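You operate a simulated robot arm through the tools that you are given. There is no shell and no other tool. Be economical: measure what you need, move in short steps, check, and stop when the job is done.

Carry out the task below with a simulated robot arm. There is one attempt and no reset: what you move stays moved.

TASK
Slide the black cup along the wooden desk until it stands next to the short foam offcut.
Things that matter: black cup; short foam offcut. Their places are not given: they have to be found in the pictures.

It is judged by the outcome, as a careful person would: the job done as asked, and still so three seconds after it is handed in. It fails if anything else is knocked over, pushed out of place, dropped, spilled or broken.

THE ROBOT
A 7-joint arm with a two-finger parallel gripper, fixed in place. Base frame: the origin is at the foot of the arm, x ahead of it, y to its left, z up; the work surface is at about z = 800. Lengths are in mm, angles in degrees, forces in N, time in s.
With the tool pointing down near the work surface it reaches from about 240 to 680 mm from the base axis. Its first joint turns from -66.0 to 66.0 degrees. Payload 2.4 kg.
Tool frame: the origin (TCP) lies between the finger pads and is the grasp point; the fingertips stand 30 mm ahead of it; z points along the fingers, y is the line along which they close. The gripper opens to 94 mm. The fingers are 28 mm wide and 10 mm thick; the gripper's body (50 by 96 mm) begins 55 mm behind the TCP.
Orientation is that of the tool frame in the base frame, as a unit quaternion [x, y, z, w]. With the fingers straight down and closing along the base's y, the tool's x points along the base's -x, its y along +y and its z along -z.

THE INTERFACE
- The arm moves only by the tool drive_tool. Its argument "plan" is a list of rows, each an object of numbers (a shift or turn left out is 0, a gripper value left out holds the last): "dx", "dy", "dz": the shift along the tool's x, y, z in units of 25 mm (1.0 is 25 mm); "wx", "wy", "wz": the turn, a rotation vector about the tool's x, y, z in units of 4 degrees (1.0 is 4 degrees); "jaw": the opening in per cent of the stroke, from 0 (shut) to 100 (fully open). In form: [{"dx": .., "dy": .., "dz": .., "wx": .., "wy": .., "wz": .., "jaw": ..}, ...]. A call has 1 to 10 rows; each row shifts and turns the commanded pose from where the row before left it, along the tool's axes as they then stand. A call with a number of a shift or a turn outside -1 to 1 is refused whole. A row lasts 0.2 s, in which the tool goes at most 50 mm and 8.6 degrees; a call with a longer step from one row to the next is refused whole, and so is a gripper value outside its range. A pose out of reach is approached as far as the arm can. The call stops where the force on the tool passes 40 N (or 10 N more than at its start, if that is more) or the arm is blocked; 0.2 s more then pass. The fingers move at their own pace (about 153 mm/s each) and stop on an object; they squeeze with about 42 N. The grip force told is the motor's: it shows also when the fingers shut on nothing. Time passes only in rows, and 0.2 s behind the last, so rows that do not move let the fingers close. It gives the time, the measured TCP pose, the force on the tool (base axes), the opening and the grip force at its end, in the units of the frame above (readings bear some noise), and new pictures: "views" is both (left out), scene, wrist or none.
- Cameras (640 x 400 px; columns grow to the right, rows downward): "scene" is fixed at [43.4, 485.7, 1433.1]; the picture's right is [-0.65, -0.76, 0.00], its down [-0.51, 0.44, -0.74] and it looks along [0.56, -0.48, -0.67] (base axes); focal length 351 px, centre (320, 200). "wrist" rides on the gripper at [-37, 0, -58] in the tool frame; the picture's right is [0.00, -1.00, 0.00], its down [0.97, 0.00, -0.24] and it looks along [0.24, 0.00, 0.97] (tool axes); focal length 218 px, centre (320, 200).
- point_at(camera, pixels): for up to 12 pixels [column, row] of the newest picture of that camera ("zoom" is the newest enlarged one), the place [x, y, z] in the base frame of the surface seen there, good to about 2 mm. No time passes.
- enlarge(camera, box): a new picture of the part [left, top, right, bottom] of that camera's present view, enlarged. No time passes.
- hand_in(): hands the job in; it is judged then, once.

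Work in short steps. Measure before you move; look again where a grasp or a placing could have gone wrong, and mend it. You have 60 turns and 100 pictures in all, the two below and enlarged ones among them. Open the gripper and draw the arm clear of the work before you hand the job in, unless the task says otherwise; then end with one line.

The tools are called after ">>>" as a command line: name --argument value ..., lists and objects as JSON in quotes. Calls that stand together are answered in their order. drive_tool: Moves the arm, as the interface text tells. Its arguments: {"type":"object","properties":{"plan":{"type":"array"},"views":{"type":"string","enum":["both","scene","wrist","none"]}},"required":["plan"]} The other tools are called the same way: point_at (camera, pixels) gives the place of the surface under pixels of a picture; enlarge (camera, box) takes an enlarged picture of a part of a camera's view; hand_in () hands the job in.

At the start:

```text
t: 0.0
tool_pos: [389.4, 71.4, 986.1]
orientation: [-0.001, 1.0, -0.001, 0.0]
ft_force: [-0.9, -0.2, 0.1]
width: 93.7
grasp_force: 0.0
```

scene: 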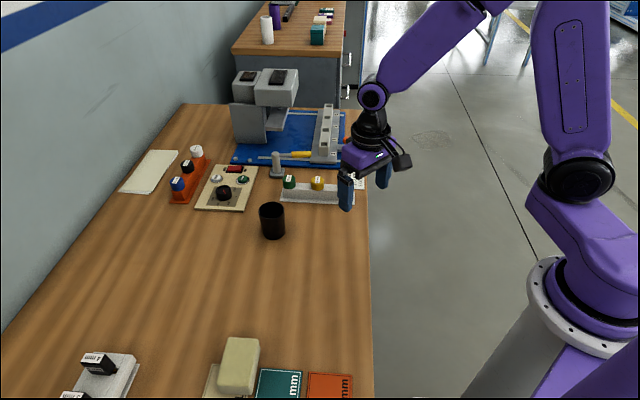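
wrist: 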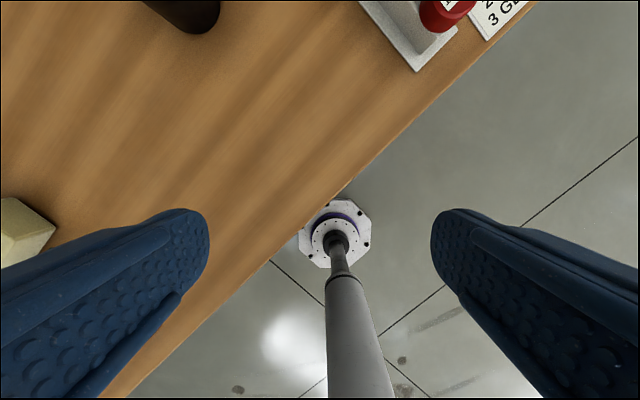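

The black cup is at (272,220) and a cream block at (238,365) may be the foam. I'll enlarge both areas and measure.

>>> enlarge --camera "scene" --box '[40, 300, 380, 400]'

>>> enlarge --camera "scene" --box '[110, 60, 390, 250]'

>>> point_at --camera "scene" --pixels '[[272, 206], [260, 208], [285, 208], [272, 239], [240, 345], [223, 340], [259, 340], [220, 385], [252, 390], [212, 390], [280, 385], [373, 300]]'

```text
1.88 times, centred on (210, 350) of scene
```

zoom: 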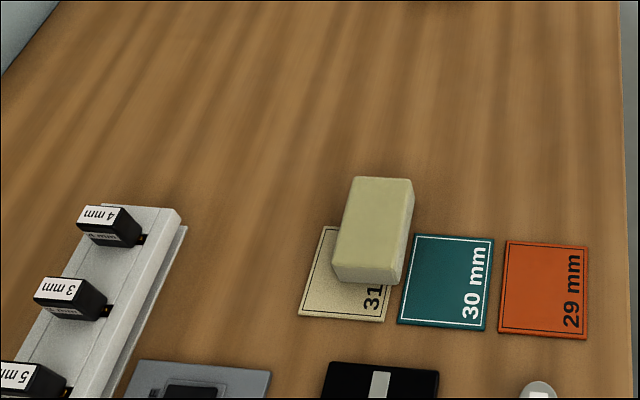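

```text
2.11 times, centred on (250, 155) of scene
```

zoom: 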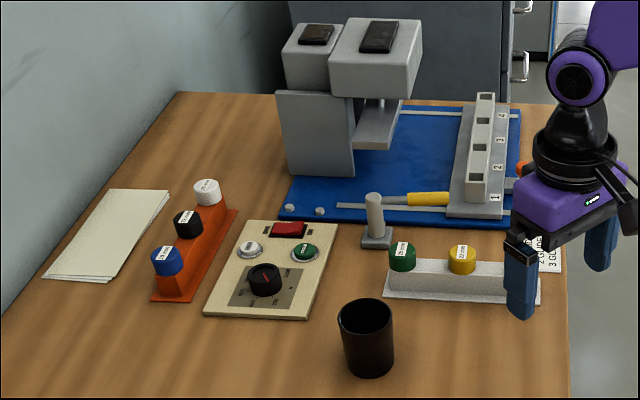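

```text
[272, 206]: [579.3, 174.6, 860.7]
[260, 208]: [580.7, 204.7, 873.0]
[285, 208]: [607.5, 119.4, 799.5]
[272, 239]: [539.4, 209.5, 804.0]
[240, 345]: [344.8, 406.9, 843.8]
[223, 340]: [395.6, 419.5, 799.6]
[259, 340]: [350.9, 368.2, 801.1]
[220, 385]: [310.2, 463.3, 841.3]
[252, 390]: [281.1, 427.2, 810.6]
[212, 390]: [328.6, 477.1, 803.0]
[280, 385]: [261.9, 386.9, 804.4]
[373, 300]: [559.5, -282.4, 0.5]
```

Cup is at about (575,185), height ~75; foam near (335,415). I'll bring the wrist camera over the foam for a top view and to check for other foam pieces.

>>> drive_tool --plan '[{"dy": 1, "dz": -1}, {"dy": 1, "dz": -1}, {"dy": 1, "dz": -1}, {"dy": 1, "dz": -1}, {"dy": 1}, {"dy": 1}, {"dy": 1}, {"dy": 1}, {"dy": 1}, {"dy": 1}]'

```text
t: 2.2
tool_pos: [389.8, 322.6, 1084.3]
orientation: [0.0, 1.0, 0.0, 0.0]
ft_force: [0.4, 0.4, 0.7]
width: 94.0
grasp_force: 0.0
```

scene: 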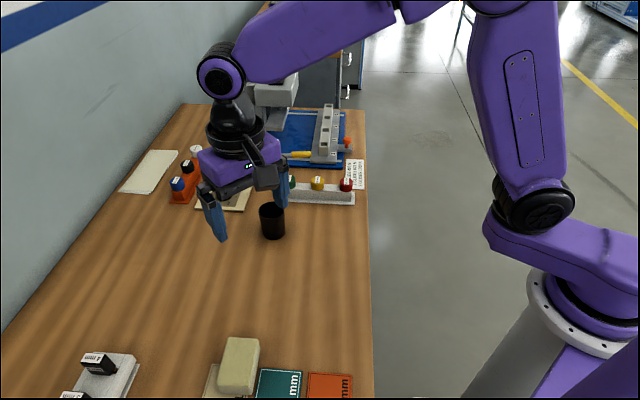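
wrist: 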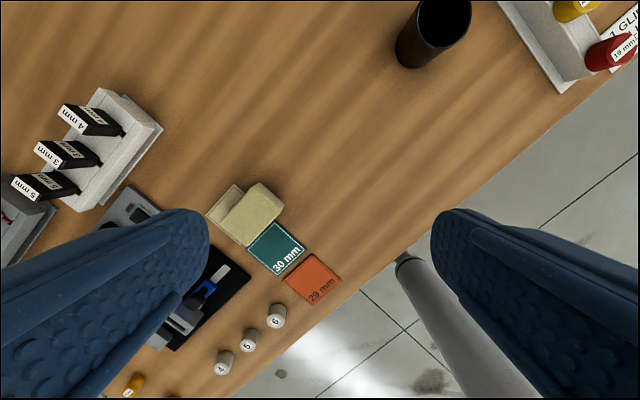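

Only one foam piece. It sits at (250,213) in the wrist view, with free desk on its upper-right side, toward the cup. Measuring foam and cup.

>>> enlarge --camera "wrist" --box '[190, 160, 350, 260]'

>>> point_at --camera "wrist" --pixels '[[223, 228], [260, 185], [280, 199], [245, 238], [282, 208], [260, 181], [418, 8], [470, 15], [402, 60], [410, 68], [443, 40], [272, 180]]'

>>> enlarge --camera "scene" --box '[240, 190, 304, 250]'

```text
4.00 times, centred on (270, 210) of wrist
```

zoom: 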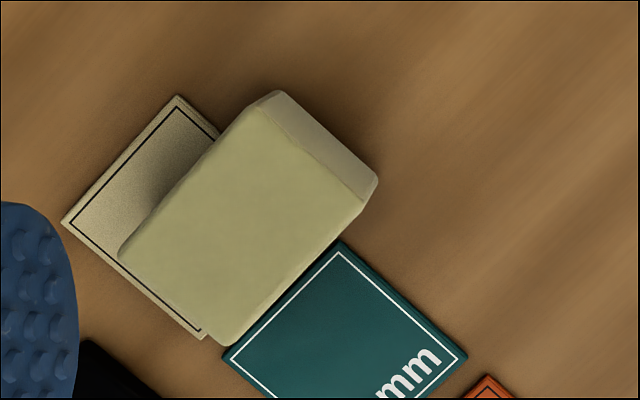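

```text
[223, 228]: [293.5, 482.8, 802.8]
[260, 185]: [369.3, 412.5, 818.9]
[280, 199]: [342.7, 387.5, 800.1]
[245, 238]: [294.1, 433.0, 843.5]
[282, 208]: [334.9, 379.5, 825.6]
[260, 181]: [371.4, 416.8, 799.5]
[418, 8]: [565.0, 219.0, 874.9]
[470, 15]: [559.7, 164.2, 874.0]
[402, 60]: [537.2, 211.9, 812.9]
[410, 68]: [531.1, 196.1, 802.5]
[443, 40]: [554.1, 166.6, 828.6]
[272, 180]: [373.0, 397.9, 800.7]
```

```text
6.67 times, centred on (272, 220) of scene
```

zoom: 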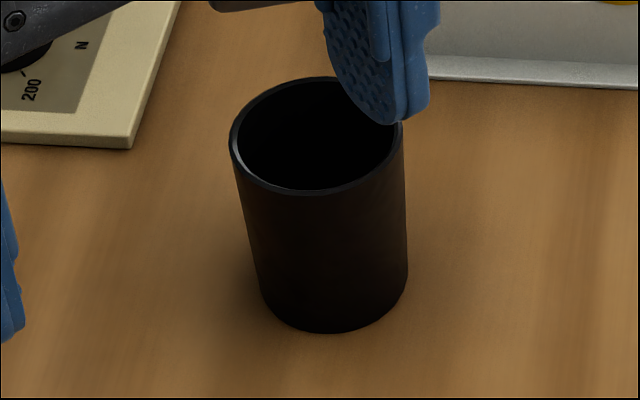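

Getting precise rim points of the cup from this zoom.

>>> point_at --camera "zoom" --pixels '[[233, 145], [240, 160], [318, 188], [380, 168], [398, 145], [300, 81], [265, 90], [330, 326], [270, 300], [400, 290]]'

>>> point_at --camera "wrist" --pixels '[[258, 184], [282, 207], [256, 188], [280, 210], [270, 191], [272, 193], [265, 195], [275, 200], [247, 241], [222, 222]]'

```text
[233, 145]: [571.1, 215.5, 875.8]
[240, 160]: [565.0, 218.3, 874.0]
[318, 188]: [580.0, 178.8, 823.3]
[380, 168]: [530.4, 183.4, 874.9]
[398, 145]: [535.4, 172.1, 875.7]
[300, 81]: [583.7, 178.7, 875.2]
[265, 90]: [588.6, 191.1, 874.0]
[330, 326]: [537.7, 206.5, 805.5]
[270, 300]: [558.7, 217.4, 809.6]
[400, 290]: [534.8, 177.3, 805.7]
```

```text
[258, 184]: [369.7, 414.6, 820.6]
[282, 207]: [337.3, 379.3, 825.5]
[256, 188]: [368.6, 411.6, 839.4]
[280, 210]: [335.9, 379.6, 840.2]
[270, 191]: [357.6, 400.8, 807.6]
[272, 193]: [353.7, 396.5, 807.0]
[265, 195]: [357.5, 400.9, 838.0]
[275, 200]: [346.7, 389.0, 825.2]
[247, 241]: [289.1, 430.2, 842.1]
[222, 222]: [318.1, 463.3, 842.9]
```

Cup centre ≈ (559,189), radius ≈ 29.5. The foam's end face centre ≈ (353.5,397) faces along (+0.71,−0.70), so the target cup centre is ≈ (378,373) and the slide is straight along that normal. I turn the tool 45° first.

>>> drive_tool --plan '[{"wz": 1}, {"wz": 1}, {"wz": 1}, {"wz": 1}, {"wz": 1}, {"wz": 1}, {"wz": 1}, {"wz": 1}, {"wz": 1}, {"wz": 1}]' --views "none"

>>> drive_tool --plan '[{"wz": 1}, {"wz": 0.25}, {"dx": -1, "dy": 0.2}, {"dx": -1, "dy": 0.2}, {"dx": -1, "dy": 0.2}, {"dx": -1, "dy": 0.2}, {"dx": -1, "dy": 0.2}, {"dx": -1, "dz": 1}, {"dx": -1, "dz": 1}, {"dx": -1, "dz": 1}]'

```text
t: 4.4
tool_pos: [389.4, 321.9, 1085.3]
orientation: [0.343, 0.939, 0.0, 0.0]
ft_force: [-0.1, 0.9, -0.6]
width: 93.8
grasp_force: 0.0
```

```text
t: 6.6
tool_pos: [548.3, 197.5, 1011.0]
orientation: [0.382, 0.924, 0.0, -0.001]
ft_force: [0.0, -0.3, 0.0]
width: 94.2
grasp_force: 0.0
```

scene: 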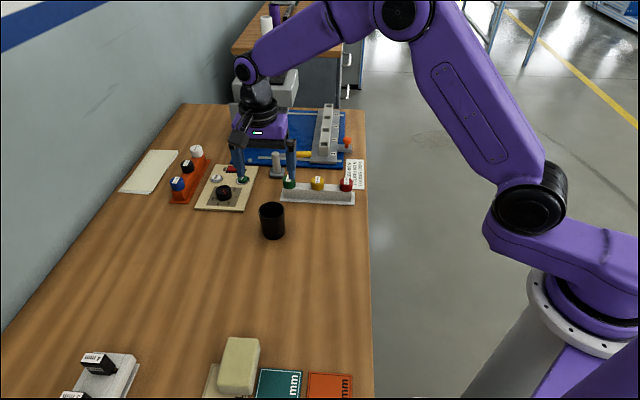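
wrist: 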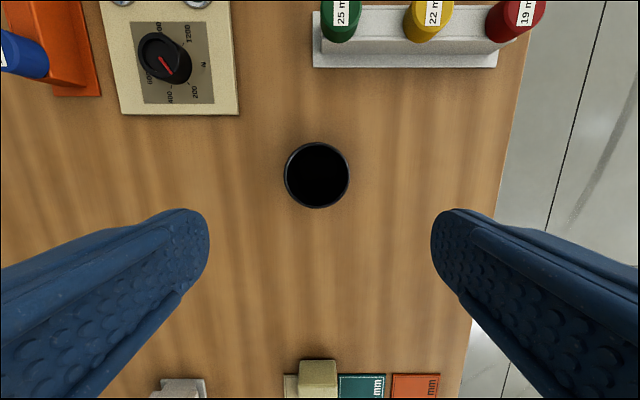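

The view is aligned: cup rim centred at (317,175), foam straight below at (318,375). I refine the rim from here.

>>> point_at --camera "wrist" --pixels '[[286, 175], [348, 175], [317, 206], [317, 145], [124, 110], [237, 112], [237, 60], [316, 66], [318, 361], [303, 362], [334, 362]]'

```text
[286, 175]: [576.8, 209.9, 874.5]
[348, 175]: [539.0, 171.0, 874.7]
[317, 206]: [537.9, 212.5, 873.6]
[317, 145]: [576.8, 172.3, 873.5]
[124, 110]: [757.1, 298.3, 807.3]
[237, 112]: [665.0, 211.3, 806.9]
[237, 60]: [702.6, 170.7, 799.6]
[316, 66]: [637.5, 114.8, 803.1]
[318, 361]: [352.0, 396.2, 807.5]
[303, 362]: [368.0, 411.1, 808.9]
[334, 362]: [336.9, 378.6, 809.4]
```

Cup centre ≈ (557.6,191); the space round it is free. I centre and descend to z≈850 with the jaws open.

>>> drive_tool --plan '[{"dx": -0.45, "dy": 0.08}, {"dz": 1}, {"dz": 1}, {"dz": 1}, {"dz": 1}, {"dz": 1}, {"dz": 1}, {"dz": 0.44}]'

```text
t: 8.4
tool_pos: [559.0, 193.1, 849.0]
orientation: [0.383, 0.924, 0.0, 0.0]
ft_force: [-0.6, -0.2, 0.4]
width: 93.8
grasp_force: 0.1
```

scene: 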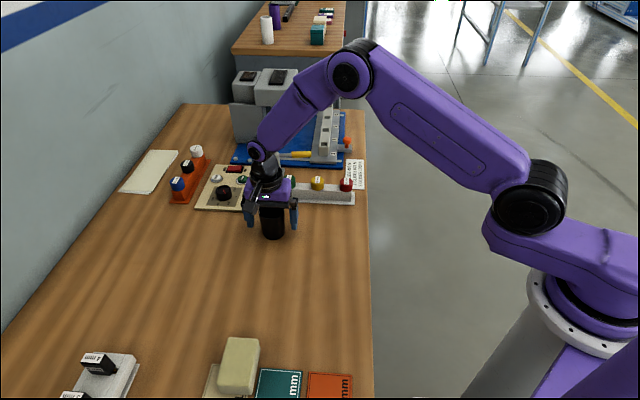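
wrist: 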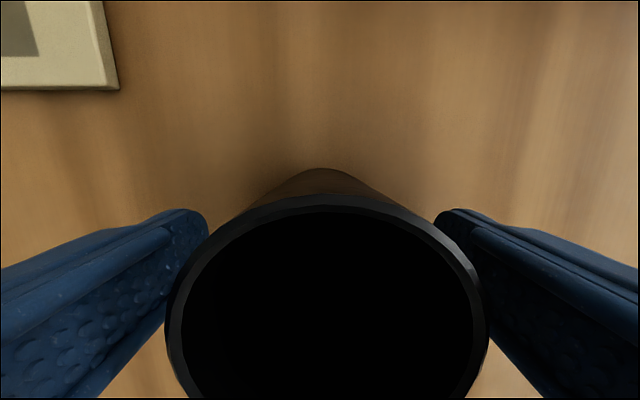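

Centred to within 2.5 mm; I correct and close gently on the cup.

>>> drive_tool --plan '[{"dy": -0.1}, {"jaw": 70}, {"jaw": 60}, {"jaw": 50}, {"jaw": 50}]' --views "wrist"

```text
t: 9.6
tool_pos: [556.5, 190.1, 849.6]
orientation: [0.383, 0.924, 0.001, 0.0]
ft_force: [-0.2, 0.1, -0.1]
width: 55.8
grasp_force: 41.7
```

wrist: 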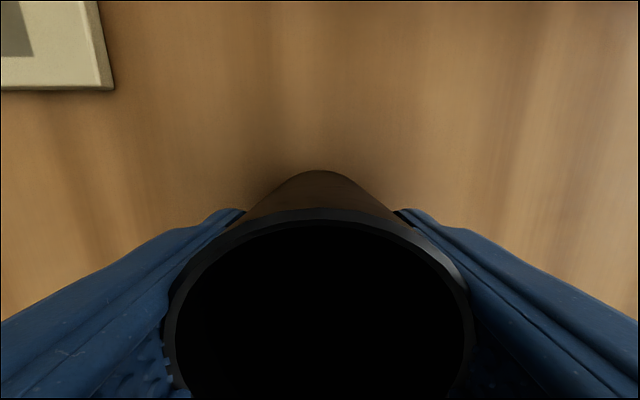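

Cup held (55.8 mm). Travel needed is ≈256 mm along tool +x for a ~5 mm gap; I slide the first 150 mm.

>>> drive_tool --plan '[{"dx": 0.3}, {"dx": 0.6}, {"dx": 0.7}, {"dx": 0.7}, {"dx": 0.7}, {"dx": 0.7}, {"dx": 0.7}, {"dx": 0.7}, {"dx": 0.6}, {"dx": 0.3}]'

```text
t: 11.8
tool_pos: [449.4, 296.1, 850.7]
orientation: [0.383, 0.924, 0.0, 0.0]
ft_force: [0.1, -0.2, 0.2]
width: 55.5
grasp_force: 42.7
```

scene: 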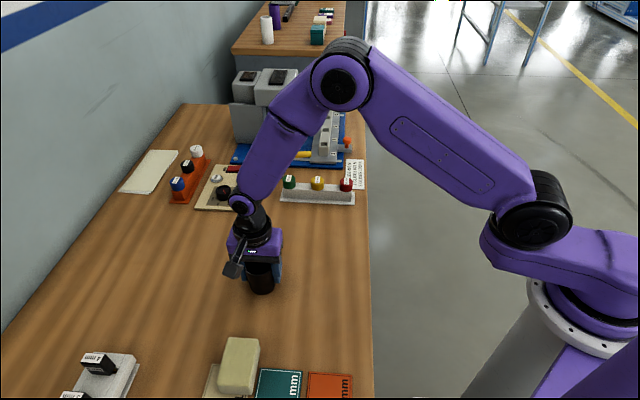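
wrist: 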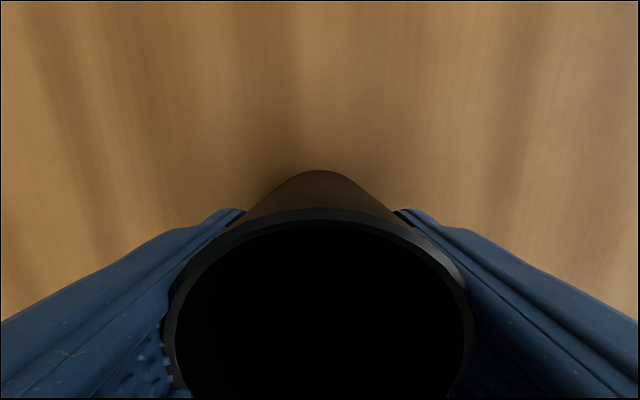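

Sliding well, no force. I go another 90 mm, then measure the remaining gap.

>>> drive_tool --plan '[{"dx": 0.4}, {"dx": 0.6}, {"dx": 0.6}, {"dx": 0.6}, {"dx": 0.5}, {"dx": 0.4}, {"dx": 0.3}, {"dx": 0.2}]' --views "scene"

>>> enlarge --camera "scene" --box '[180, 270, 340, 400]'

```text
t: 13.6
tool_pos: [387.9, 358.7, 849.6]
orientation: [0.383, 0.924, 0.0, 0.001]
ft_force: [2.0, -0.6, 6.8]
width: 55.8
grasp_force: 42.1
```

scene: 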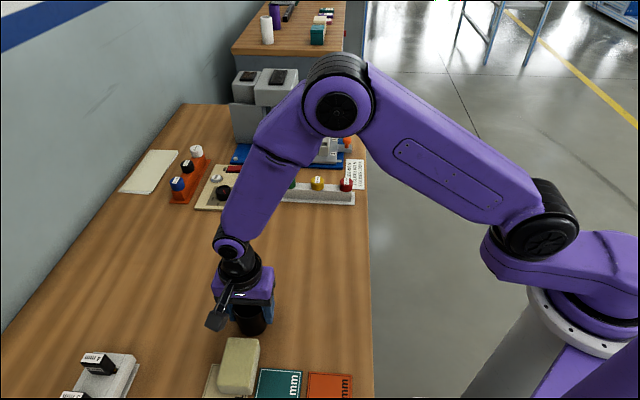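

```text
3.08 times, centred on (260, 335) of scene
```

zoom: 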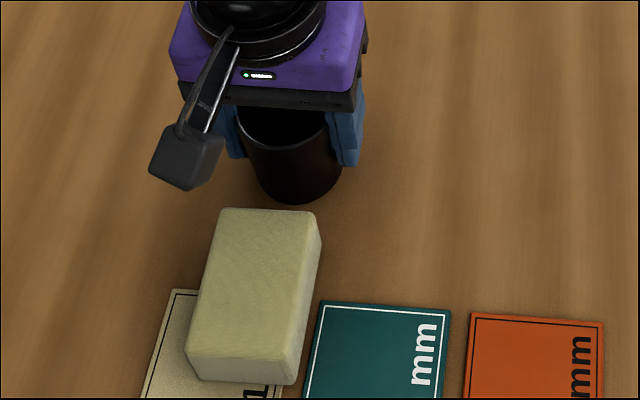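

The gap is still ~22 mm by calculation (TCP s≈20.6). I check the foam's far edge and cup's near surface before the last bit.

>>> point_at --camera "zoom" --pixels '[[230, 210], [270, 211], [312, 214], [320, 240], [285, 190], [300, 200], [320, 192], [290, 160], [300, 206]]'

```text
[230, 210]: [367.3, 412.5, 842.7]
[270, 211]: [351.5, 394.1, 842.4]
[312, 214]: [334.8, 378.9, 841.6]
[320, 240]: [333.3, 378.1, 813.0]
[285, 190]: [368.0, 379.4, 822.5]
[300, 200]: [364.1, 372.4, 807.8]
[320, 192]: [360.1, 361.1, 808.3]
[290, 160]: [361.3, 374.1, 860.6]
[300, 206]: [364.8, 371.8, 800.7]
```

Measured gap is ≈21 mm; I slide 16.5 mm more to leave ~4–5 mm.

>>> drive_tool --plan '[{"dx": 0.2}, {"dx": 0.2}, {"dx": 0.16}, {"dx": 0.1}, {}]' --views "scene"

>>> enlarge --camera "scene" --box '[180, 270, 340, 400]'

```text
t: 14.8
tool_pos: [374.7, 371.9, 849.9]
orientation: [0.383, 0.924, 0.0, 0.001]
ft_force: [0.0, 0.0, -0.1]
width: 55.5
grasp_force: 41.6
```

scene: 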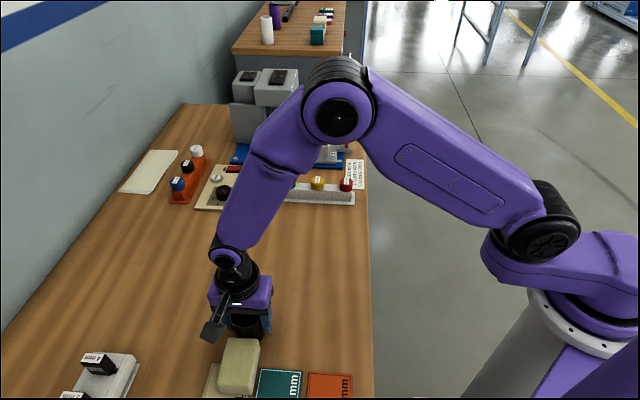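

```text
3.08 times, centred on (260, 335) of scene
```

zoom: 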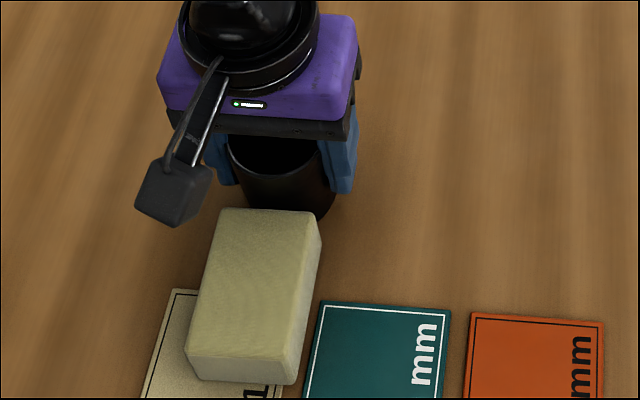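

Foam has not moved; the gap is ~4 mm. I open and rise straight up.

>>> drive_tool --plan '[{"jaw": 70}, {"jaw": 100}, {"jaw": 100}, {"dz": -0.5}, {"dz": -1}, {"dz": -1}, {"dz": -1}, {"dz": -1}, {"dz": -1}, {"dz": -1}]'

```text
t: 17.0
tool_pos: [374.6, 372.1, 1013.4]
orientation: [0.383, 0.924, -0.001, -0.001]
ft_force: [-0.2, 0.2, 0.1]
width: 94.1
grasp_force: 0.0
```

scene: 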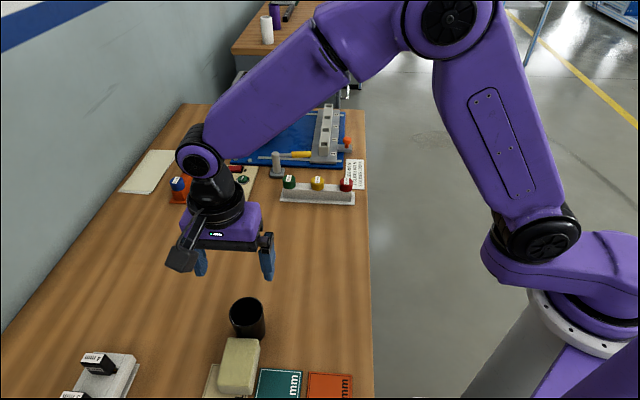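
wrist: 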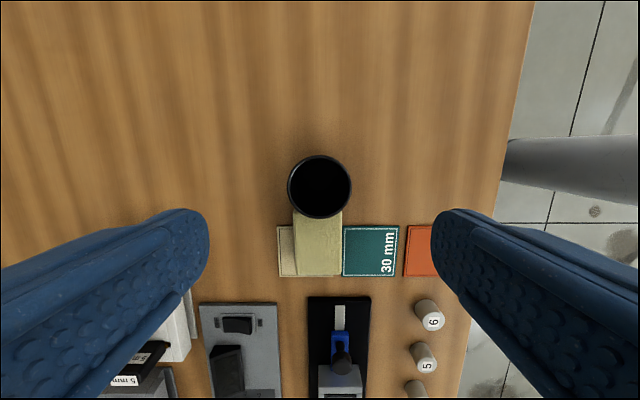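

The cup stands upright at (320,187) in the wrist view, next to the foam, which hasn't moved. I draw the arm back and take a final look.

>>> drive_tool --plan '[{"dx": -1, "dz": -1}, {"dx": -1, "dz": -1}, {"dx": -1}, {"dx": -1}, {"dx": -1}, {}]' --views "scene"

>>> enlarge --camera "scene" --box '[180, 270, 340, 400]'

```text
t: 18.4
tool_pos: [464.1, 281.7, 1059.8]
orientation: [0.383, 0.924, 0.0, 0.0]
ft_force: [-0.4, 0.4, 0.1]
width: 93.8
grasp_force: 0.1
```

scene: 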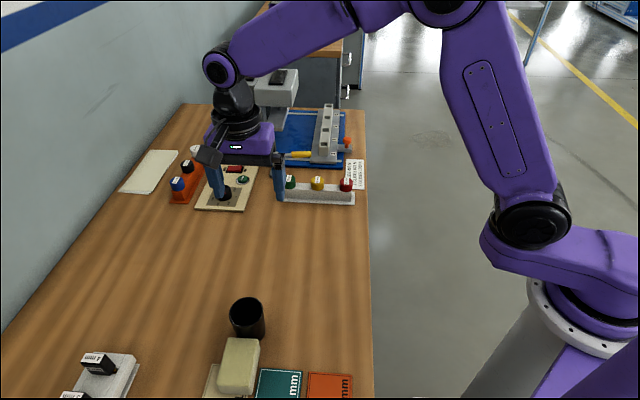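

```text
3.08 times, centred on (260, 335) of scene
```

zoom: 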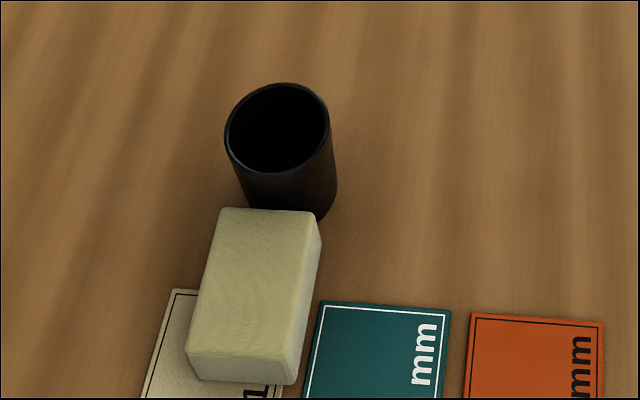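

The cup is upright beside the undisturbed foam and the arm is clear, so I hand in.

>>> hand_in

```text
The job is handed in.
```

The black cup now stands upright on the desk, about 4 mm from the short foam offcut; the foam did not move, and I saw nothing else disturbed.
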